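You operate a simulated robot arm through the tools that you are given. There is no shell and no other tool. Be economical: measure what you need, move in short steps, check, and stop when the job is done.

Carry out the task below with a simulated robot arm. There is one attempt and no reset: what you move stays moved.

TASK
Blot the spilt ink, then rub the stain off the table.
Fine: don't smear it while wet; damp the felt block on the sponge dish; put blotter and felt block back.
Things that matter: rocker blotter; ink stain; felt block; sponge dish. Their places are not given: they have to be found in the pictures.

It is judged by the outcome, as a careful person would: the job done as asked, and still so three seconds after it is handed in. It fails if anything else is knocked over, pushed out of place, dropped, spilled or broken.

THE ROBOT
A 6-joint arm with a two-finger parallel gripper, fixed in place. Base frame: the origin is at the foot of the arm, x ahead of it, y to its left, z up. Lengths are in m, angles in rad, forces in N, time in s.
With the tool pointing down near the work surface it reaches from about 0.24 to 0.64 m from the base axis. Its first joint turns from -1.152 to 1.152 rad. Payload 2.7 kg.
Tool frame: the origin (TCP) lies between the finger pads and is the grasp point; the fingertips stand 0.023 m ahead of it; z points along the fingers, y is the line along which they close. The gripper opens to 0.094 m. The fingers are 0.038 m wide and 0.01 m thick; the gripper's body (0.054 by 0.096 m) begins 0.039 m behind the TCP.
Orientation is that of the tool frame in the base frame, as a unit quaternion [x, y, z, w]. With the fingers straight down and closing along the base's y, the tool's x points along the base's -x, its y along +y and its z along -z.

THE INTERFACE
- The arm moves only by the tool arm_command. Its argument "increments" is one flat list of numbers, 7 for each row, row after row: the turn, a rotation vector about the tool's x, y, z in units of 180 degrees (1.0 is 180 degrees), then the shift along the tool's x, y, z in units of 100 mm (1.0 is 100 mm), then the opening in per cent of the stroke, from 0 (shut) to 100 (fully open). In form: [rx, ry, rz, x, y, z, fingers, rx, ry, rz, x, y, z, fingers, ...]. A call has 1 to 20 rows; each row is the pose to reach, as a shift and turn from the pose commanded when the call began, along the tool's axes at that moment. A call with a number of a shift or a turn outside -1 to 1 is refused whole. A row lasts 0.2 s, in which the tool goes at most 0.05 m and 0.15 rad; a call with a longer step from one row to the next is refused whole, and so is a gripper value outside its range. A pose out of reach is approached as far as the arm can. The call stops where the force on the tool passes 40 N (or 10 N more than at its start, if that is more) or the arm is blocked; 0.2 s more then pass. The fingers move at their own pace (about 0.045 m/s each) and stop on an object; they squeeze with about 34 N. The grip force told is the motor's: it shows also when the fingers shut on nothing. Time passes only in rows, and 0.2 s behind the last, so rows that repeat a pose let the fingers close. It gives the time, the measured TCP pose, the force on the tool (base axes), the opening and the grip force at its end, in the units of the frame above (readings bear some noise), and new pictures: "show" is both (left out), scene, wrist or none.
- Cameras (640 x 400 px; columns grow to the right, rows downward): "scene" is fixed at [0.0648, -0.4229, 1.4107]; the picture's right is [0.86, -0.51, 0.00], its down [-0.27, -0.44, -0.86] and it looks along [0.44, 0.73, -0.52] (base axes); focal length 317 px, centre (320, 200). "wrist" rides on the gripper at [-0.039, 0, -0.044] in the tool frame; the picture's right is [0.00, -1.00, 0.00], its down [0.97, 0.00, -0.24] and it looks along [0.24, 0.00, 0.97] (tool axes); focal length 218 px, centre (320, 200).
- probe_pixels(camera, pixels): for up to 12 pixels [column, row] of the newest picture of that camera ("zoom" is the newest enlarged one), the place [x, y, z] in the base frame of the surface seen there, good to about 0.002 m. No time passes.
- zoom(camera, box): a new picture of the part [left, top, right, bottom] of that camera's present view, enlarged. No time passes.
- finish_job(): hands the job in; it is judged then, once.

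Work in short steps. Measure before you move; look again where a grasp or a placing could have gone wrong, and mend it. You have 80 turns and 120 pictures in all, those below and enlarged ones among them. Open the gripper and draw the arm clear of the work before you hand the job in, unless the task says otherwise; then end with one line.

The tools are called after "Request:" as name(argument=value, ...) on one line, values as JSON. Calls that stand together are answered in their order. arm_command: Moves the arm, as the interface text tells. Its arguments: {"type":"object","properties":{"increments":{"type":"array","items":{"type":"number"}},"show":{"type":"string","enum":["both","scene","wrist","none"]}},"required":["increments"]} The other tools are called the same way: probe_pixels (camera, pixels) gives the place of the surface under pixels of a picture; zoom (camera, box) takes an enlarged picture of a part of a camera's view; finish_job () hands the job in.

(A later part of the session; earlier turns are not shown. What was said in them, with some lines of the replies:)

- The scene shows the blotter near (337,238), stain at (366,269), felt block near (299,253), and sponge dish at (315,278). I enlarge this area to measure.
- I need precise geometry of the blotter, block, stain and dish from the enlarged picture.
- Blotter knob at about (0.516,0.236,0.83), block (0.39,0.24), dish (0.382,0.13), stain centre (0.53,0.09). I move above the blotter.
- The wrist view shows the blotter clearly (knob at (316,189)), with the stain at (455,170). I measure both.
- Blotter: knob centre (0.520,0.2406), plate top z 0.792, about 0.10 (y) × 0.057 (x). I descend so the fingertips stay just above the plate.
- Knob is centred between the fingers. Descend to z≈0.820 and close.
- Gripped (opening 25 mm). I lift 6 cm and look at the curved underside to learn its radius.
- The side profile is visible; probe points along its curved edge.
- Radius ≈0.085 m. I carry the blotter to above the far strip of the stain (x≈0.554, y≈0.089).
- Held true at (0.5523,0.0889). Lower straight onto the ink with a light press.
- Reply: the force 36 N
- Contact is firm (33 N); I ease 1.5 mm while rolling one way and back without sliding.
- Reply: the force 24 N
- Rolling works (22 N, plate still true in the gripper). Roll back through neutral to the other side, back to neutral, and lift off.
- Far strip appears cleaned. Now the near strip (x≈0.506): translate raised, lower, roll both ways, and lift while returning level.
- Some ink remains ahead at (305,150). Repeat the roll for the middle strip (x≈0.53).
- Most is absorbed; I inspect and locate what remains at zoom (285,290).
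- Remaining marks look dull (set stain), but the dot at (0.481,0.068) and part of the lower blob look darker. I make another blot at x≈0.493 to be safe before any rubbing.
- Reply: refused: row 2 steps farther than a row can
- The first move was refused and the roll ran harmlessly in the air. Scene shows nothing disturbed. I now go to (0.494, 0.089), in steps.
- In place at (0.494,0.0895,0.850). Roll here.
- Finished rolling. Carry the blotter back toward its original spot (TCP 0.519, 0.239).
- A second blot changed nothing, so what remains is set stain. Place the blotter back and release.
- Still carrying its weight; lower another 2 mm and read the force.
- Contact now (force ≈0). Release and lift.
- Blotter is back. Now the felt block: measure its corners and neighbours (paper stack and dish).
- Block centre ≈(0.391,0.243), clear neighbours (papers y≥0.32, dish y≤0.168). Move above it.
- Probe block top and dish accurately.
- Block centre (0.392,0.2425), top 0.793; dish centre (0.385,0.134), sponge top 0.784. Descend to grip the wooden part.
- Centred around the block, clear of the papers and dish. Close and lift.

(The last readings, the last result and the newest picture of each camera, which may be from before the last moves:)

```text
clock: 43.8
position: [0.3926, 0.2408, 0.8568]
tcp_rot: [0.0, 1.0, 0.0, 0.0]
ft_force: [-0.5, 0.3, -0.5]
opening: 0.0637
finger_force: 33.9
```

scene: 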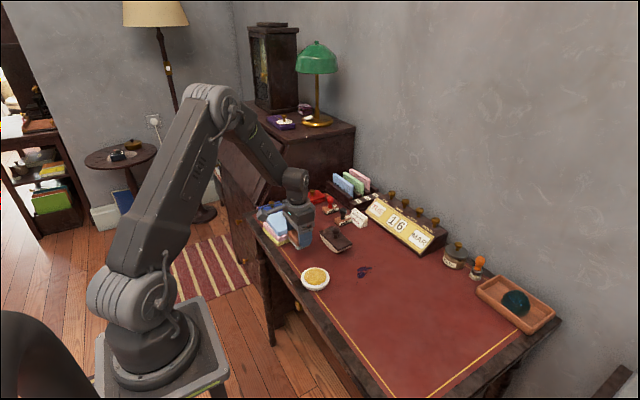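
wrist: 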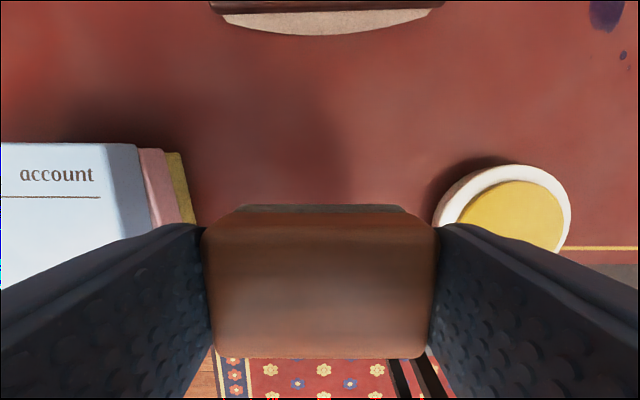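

Block held. Move over the dish.

Request:
arm_command(increments=[0, 0, 0, 0.02, -0.35, 0, 0, 0, 0, 0, 0.07, -0.7, 0, 0, 0, 0, 0, 0.07, -1.0, 0, 0, 0, 0, 0, 0.07, -1.0, 0, 0], show="none")

Request:
arm_command(increments=[0, 0, 0, 0, -0.08, 0.15, 0, 0, 0, 0, 0, -0.08, 0.28, 0, 0, 0, 0, 0, -0.08, 0.33, 0, 0, 0, 0, 0, -0.08, 0.36, 0])

Request:
zoom(camera="scene", box=[270, 230, 350, 297])

```text
clock: 44.8
position: [0.3858, 0.1412, 0.858]
tcp_rot: [-0.001, 1.0, 0.001, 0.001]
ft_force: [0.2, -0.5, 0.2]
opening: 0.063
finger_force: 33.9
```

```text
clock: 45.8
position: [0.3872, 0.1342, 0.8223]
tcp_rot: [-0.001, 1.0, 0.001, 0.001]
ft_force: [-2.8, -2.5, 12.5]
opening: 0.0631
finger_force: 34.5
```

scene: 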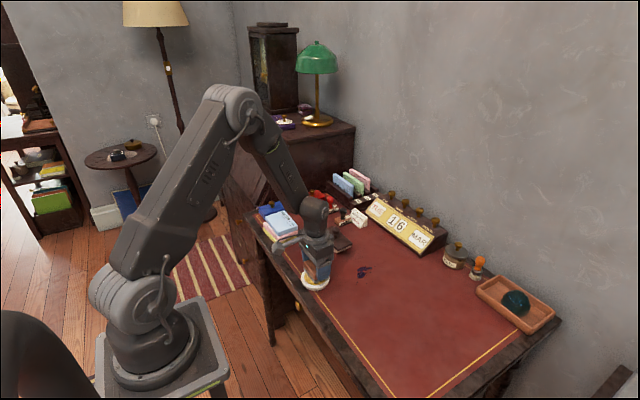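
wrist: 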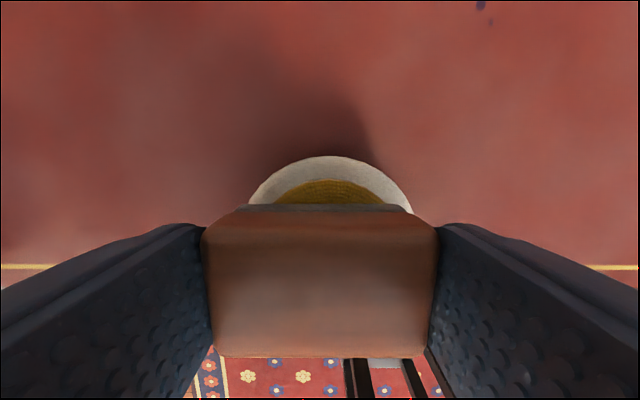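

```text
5.97 times, centred on (310, 264) of scene
```

zoom: 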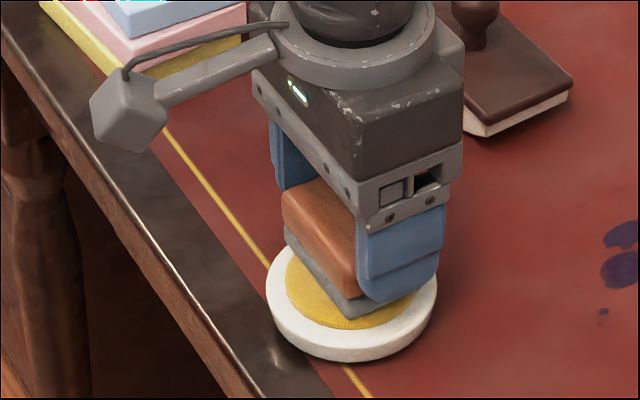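

Contact with the sponge at 12.5 N. Hold it there pressed about 1.5 s, then lift.

Request:
arm_command(increments=[0, 0, 0, 0, 0, 0.008, 0, 0, 0, 0, 0, 0, 0.008, 0, 0, 0, 0, 0, 0, 0.008, 0, 0, 0, 0, 0, 0, 0.008, 0, 0, 0, 0, 0, 0, 0.008, 0, 0, 0, 0, 0, 0, 0.008, 0, 0, 0, 0, 0, 0, 0.008, 0], show="none")

Request:
arm_command(increments=[0, 0, 0, 0, 0, -0.1, 0, 0, 0, 0, 0, 0, -0.3, 0, 0, 0, 0, 0, 0, -0.5, 0, 0, 0, 0, 0, 0, -0.5, 0])

Request:
zoom(camera="scene", box=[270, 220, 400, 300])

```text
clock: 47.4
position: [0.3882, 0.134, 0.8222]
tcp_rot: [-0.001, 1.0, 0.002, 0.003]
ft_force: [-3.4, -3.9, 32.9]
opening: 0.0633
finger_force: 33.9
```

```text
clock: 48.4
position: [0.3864, 0.1334, 0.8712]
tcp_rot: [0.0, 1.0, 0.0, 0.0]
ft_force: [-0.1, -0.4, -0.4]
opening: 0.0629
finger_force: 34.0
```

scene: 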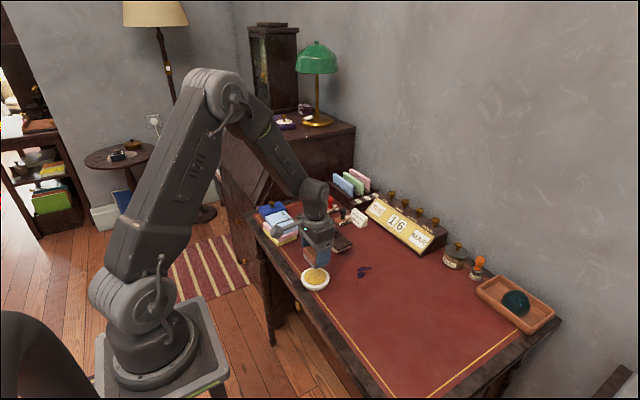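
wrist: 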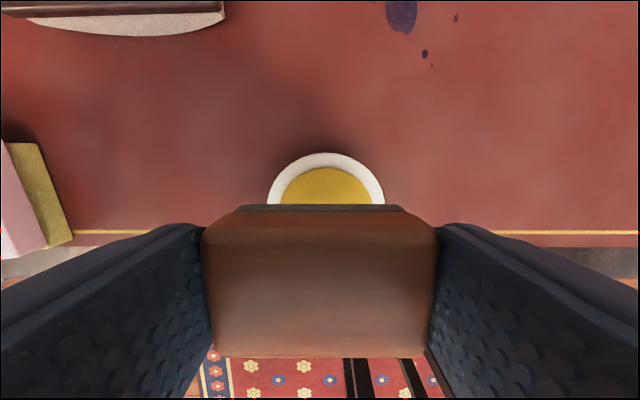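

```text
4.92 times, centred on (335, 260) of scene
```

zoom: 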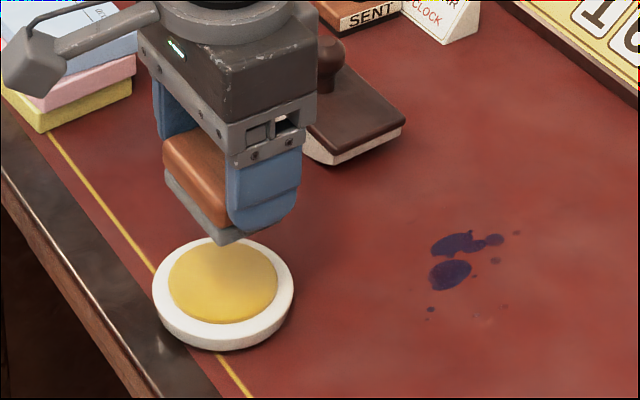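

Felt is damp (darker) and the dish unmoved. Go above the stain.

Request:
arm_command(increments=[0, 0, 0, -0.3, -0.1, 0, 0, 0, 0, 0, -0.65, -0.3, 0, 0, 0, 0, 0, -1.0, -0.44, 0, 0], show="none")

Request:
arm_command(increments=[0, 0, 0, -0.3, 0, 0.3, 0, 0, 0, 0, -0.42, 0, 0.6, 0, 0, 0, 0, -0.42, 0, 0.7, 0, 0, 0, 0, -0.42, 0, 0.735, 0], show="wrist")

```text
clock: 49.2
position: [0.4887, 0.0903, 0.8732]
tcp_rot: [0.0, 1.0, 0.001, 0.001]
ft_force: [-0.4, -0.3, -1.0]
opening: 0.0629
finger_force: 34.1
```

```text
clock: 50.2
position: [0.5298, 0.0908, 0.7973]
tcp_rot: [0.0, 1.0, 0.002, 0.001]
ft_force: [-0.1, 0.0, 0.2]
opening: 0.0628
finger_force: 33.9
```

wrist: 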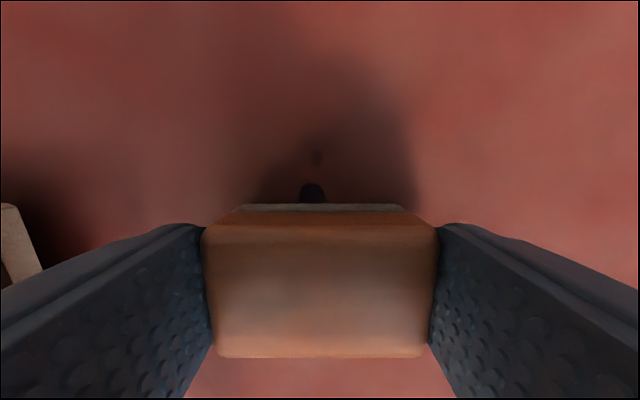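

Barely touching. Press in ~1 mm and read.

Request:
arm_command(increments=[0, 0, 0, 0, 0, 0.01, 0, 0, 0, 0, 0, 0, 0.015, 0, 0, 0, 0, 0, 0, 0.015, 0], show="none")

```text
clock: 51.0
position: [0.5291, 0.0912, 0.7978]
tcp_rot: [-0.001, 1.0, 0.0, 0.001]
ft_force: [-5.8, -1.6, 23.3]
opening: 0.0629
finger_force: 33.9
```

23 N; ease slightly and rub in a raster over the whole stain.

Request:
arm_command(increments=[0, 0, 0, 0, -0.2, -0.005, 0, 0, 0, 0, -0.2, -0.2, -0.005, 0, 0, 0, 0, -0.4, -0.2, -0.005, 0, 0, 0, 0, -0.2, -0.2, -0.005, 0, 0, 0, 0, 0, -0.2, -0.005, 0, 0, 0, 0, 0.2, -0.2, -0.005, 0, 0, 0, 0, 0.4, -0.2, -0.005, 0, 0, 0, 0, 0.4, 0, -0.005, 0, 0, 0, 0, 0.2, 0, -0.005, 0, 0, 0, 0, 0, 0, -0.005, 0, 0, 0, 0, -0.2, 0, -0.005, 0, 0, 0, 0, -0.4, 0, -0.005, 0, 0, 0, 0, -0.4, 0.2, -0.005, 0, 0, 0, 0, -0.2, 0.2, -0.005, 0, 0, 0, 0, 0, 0.2, -0.005, 0, 0, 0, 0, 0.2, 0.2, -0.005, 0, 0, 0, 0, 0.4, 0.2, -0.005, 0, 0, 0, 0, 0.2, 0, -0.005, 0, 0, 0, 0, 0, 0, -0.005, 0])

```text
clock: 55.0
position: [0.5273, 0.0917, 0.7983]
tcp_rot: [0.0, 1.0, 0.001, 0.0]
ft_force: [-9.6, 0.7, 24.5]
opening: 0.0632
finger_force: 33.6
```

scene: 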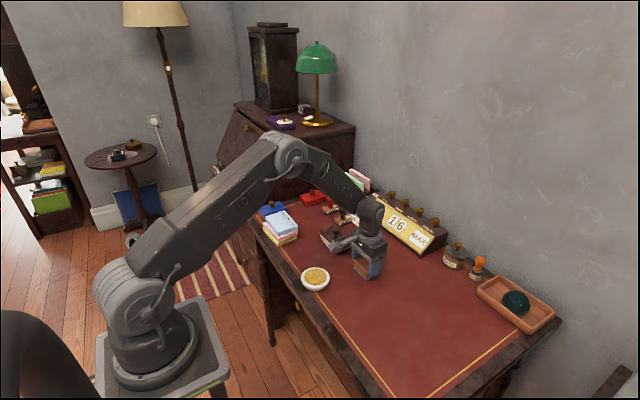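
wrist: 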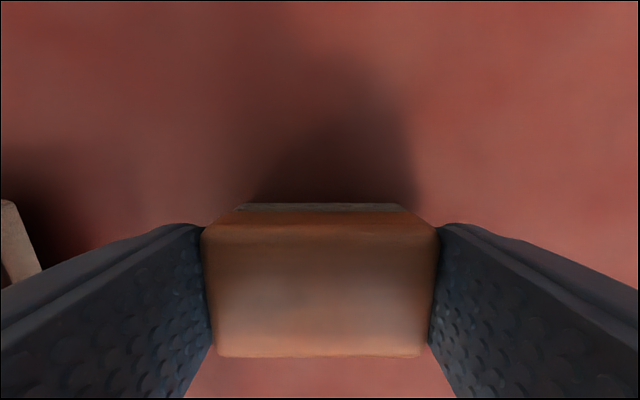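

The rub completed at ~24 N. Lift and move aside to see the stain.

Request:
arm_command(increments=[0, 0, 0, 0, 0, -0.2, 0, 0, 0, 0, 0, 0, -0.6, 0, 0, 0, 0, 0.3, 0, -0.9, 0, 0, 0, 0, 0.7, 0.1, -0.9, 0, 0, 0, 0, 0.8, 0.2, -0.9, 0])

Request:
zoom(camera="scene", box=[336, 250, 396, 288])

```text
clock: 56.2
position: [0.4469, 0.1112, 0.8875]
tcp_rot: [0.0, 1.0, 0.001, 0.001]
ft_force: [0.3, -0.5, 0.0]
opening: 0.063
finger_force: 33.5
```

scene: 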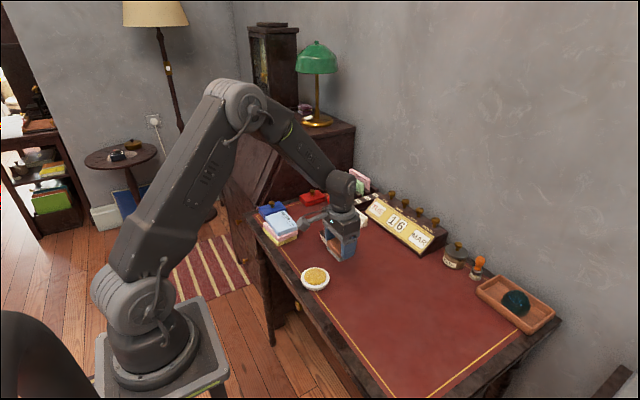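
wrist: 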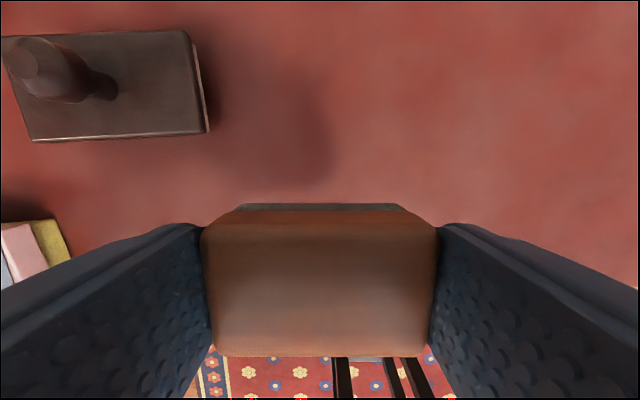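

```text
10.53 times, centred on (366, 269) of scene
```

zoom: 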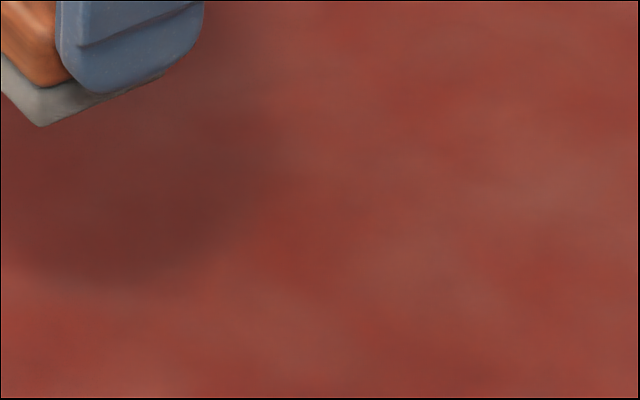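

Stain looks gone. Carry the block back over its place (net return: x −55 mm, y +132 mm) and view the table.

Request:
arm_command(increments=[0, 0, 0, 0.2, 0.3, 0, 0, 0, 0, 0, 0.4, 0.65, 0, 0, 0, 0, 0, 0.55, 1.0, 0, 0, 0, 0, 0, 0.55, 1.0, 0, 0], show="none")

Request:
arm_command(increments=[0, 0, 0, 0, 0.2, 0.3, 0, 0, 0, 0, 0, 0.32, 0.6, 0, 0, 0, 0, 0, 0.32, 0.6, 0])

Request:
zoom(camera="scene", box=[316, 240, 416, 300])

```text
clock: 57.2
position: [0.3919, 0.2121, 0.8871]
tcp_rot: [0.0, 1.0, 0.001, 0.001]
ft_force: [0.5, -0.7, -0.4]
opening: 0.0633
finger_force: 34.0
```

```text
clock: 58.0
position: [0.3926, 0.2433, 0.8251]
tcp_rot: [0.0, 1.0, 0.001, 0.001]
ft_force: [-0.8, 0.3, -1.6]
opening: 0.063
finger_force: 33.5
```

scene: 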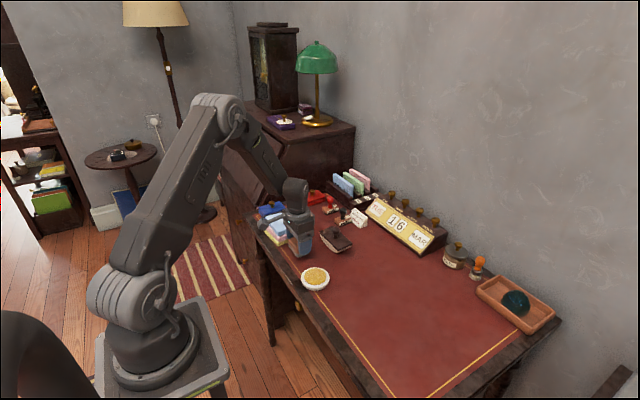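
wrist: 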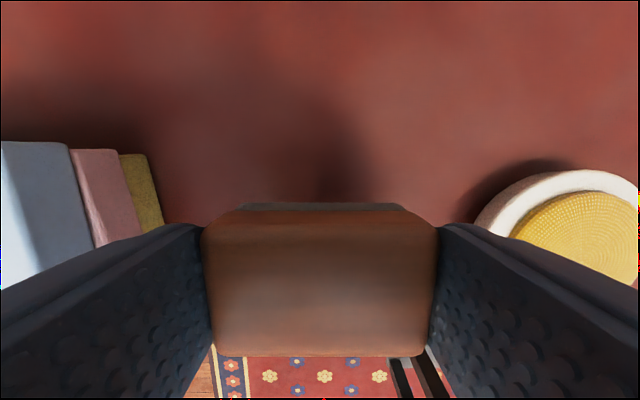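

```text
6.40 times, centred on (366, 270) of scene
```

zoom: 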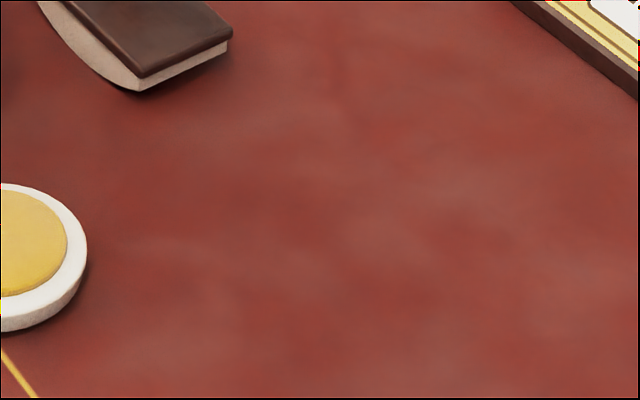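

Table is clean. Lower the block to its spot and read force.

Request:
arm_command(increments=[0, 0, 0, 0, 0, 0.15, 0, 0, 0, 0, 0, 0, 0.25, 0, 0, 0, 0, 0, 0, 0.282, 0, 0, 0, 0, 0, 0, 0.282, 0], show="wrist")

```text
clock: 59.0
position: [0.3927, 0.2439, 0.7992]
tcp_rot: [-0.001, 1.0, 0.001, 0.001]
ft_force: [0.4, -0.3, -1.3]
opening: 0.0629
finger_force: 33.9
```

wrist: 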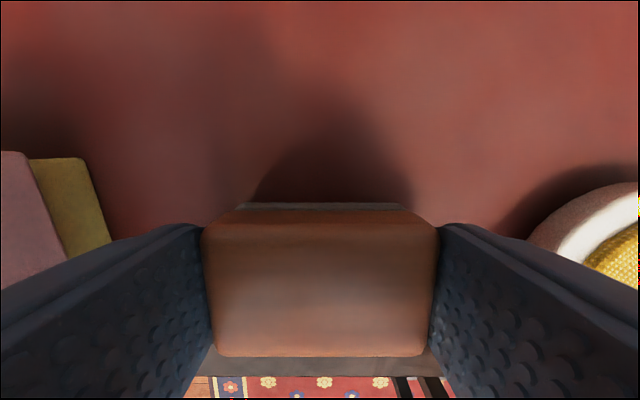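

Not quite down; lower 1.5 mm, release, and rise.

Request:
arm_command(increments=[0, 0, 0, 0, 0, 0.008, 0, 0, 0, 0, 0, 0, 0.015, 0, 0, 0, 0, 0, 0, 0.015, 0, 0, 0, 0, 0, 0, 0.015, 75, 0, 0, 0, 0, 0, 0.01, 88, 0, 0, 0, 0, 0, 0.01, 88, 0, 0, 0, 0, 0, -0.3, 88, 0, 0, 0, 0, 0, -0.7, 88, 0, 0, 0, 0, 0, -1.0, 88, 0, 0, 0, 0, 0, -1.0, 88])

Request:
zoom(camera="scene", box=[250, 180, 410, 300])

```text
clock: 61.2
position: [0.3938, 0.2427, 0.8976]
tcp_rot: [0.0, 1.0, 0.001, 0.001]
ft_force: [-0.2, 0.3, -0.5]
opening: 0.0826
finger_force: 0.1
```

scene: 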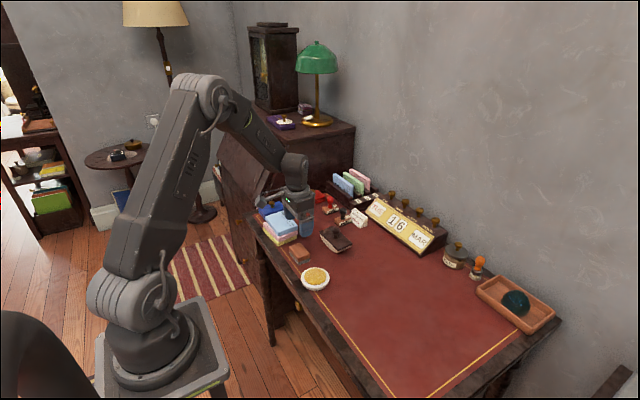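
wrist: 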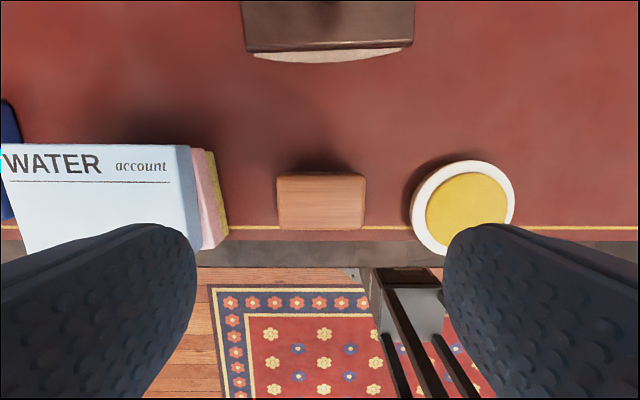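

```text
3.33 times, centred on (330, 240) of scene
```

zoom: 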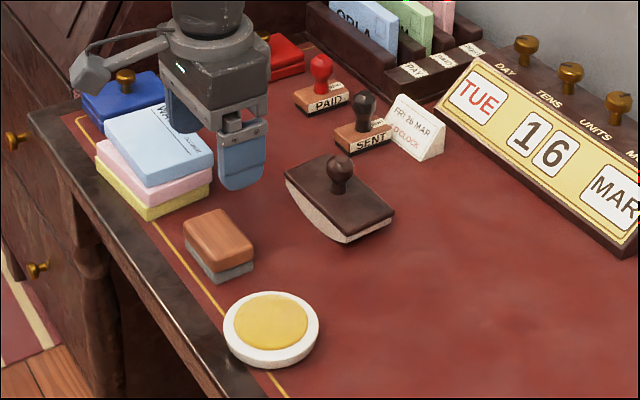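

Everything is back within a pixel or two of its first place and the stain is gone. Draw the arm clear (up and back).

Request:
arm_command(increments=[0, 0, 0, 0, 0, -0.4, 100, 0, 0, 0, 0.3, 0, -0.7, 100, 0, 0, 0, 0.6, 0, -1.0, 100, 0, 0, 0, 1.0, 0, -1.0, 100, 0, 0, 0, 1.0, 0, -1.0, 100])

Request:
zoom(camera="scene", box=[330, 240, 410, 290])

```text
clock: 62.4
position: [0.2916, 0.2433, 0.9989]
tcp_rot: [0.0, 1.0, 0.001, 0.002]
ft_force: [0.1, -0.1, -0.9]
opening: 0.094
finger_force: 0.0
```

scene: 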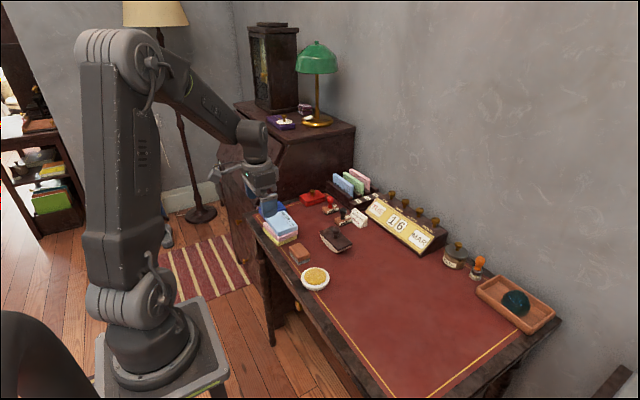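
wrist: 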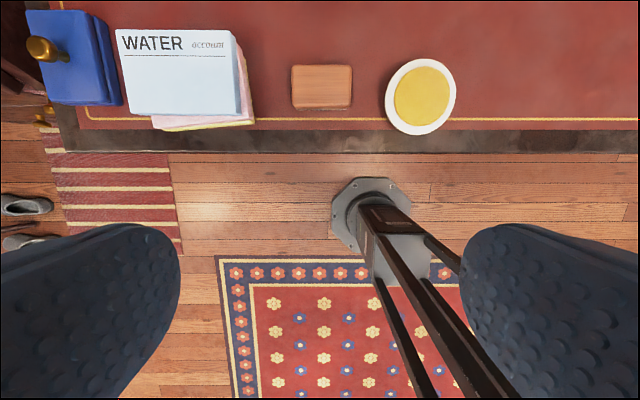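

```text
8.00 times, centred on (370, 265) of scene
```

zoom: 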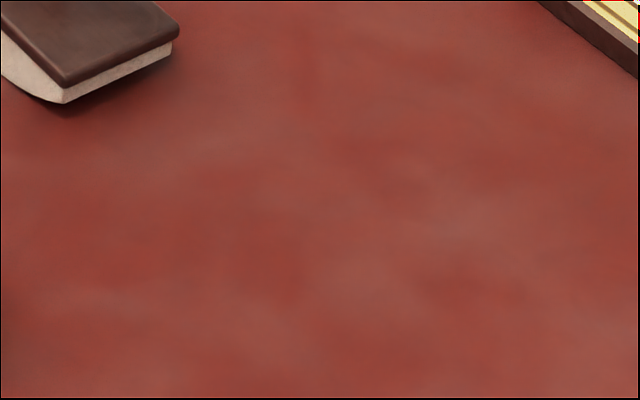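

The table is clean, all items are in place and the arm is clear, so I hand the job in.

Request:
finish_job()

```text
The job is handed in.
```

I blotted the ink without smearing it and rubbed the stain off with the damp felt block. The blotter and block are back in their places, nothing else has moved in the last pictures, and the arm is clear.
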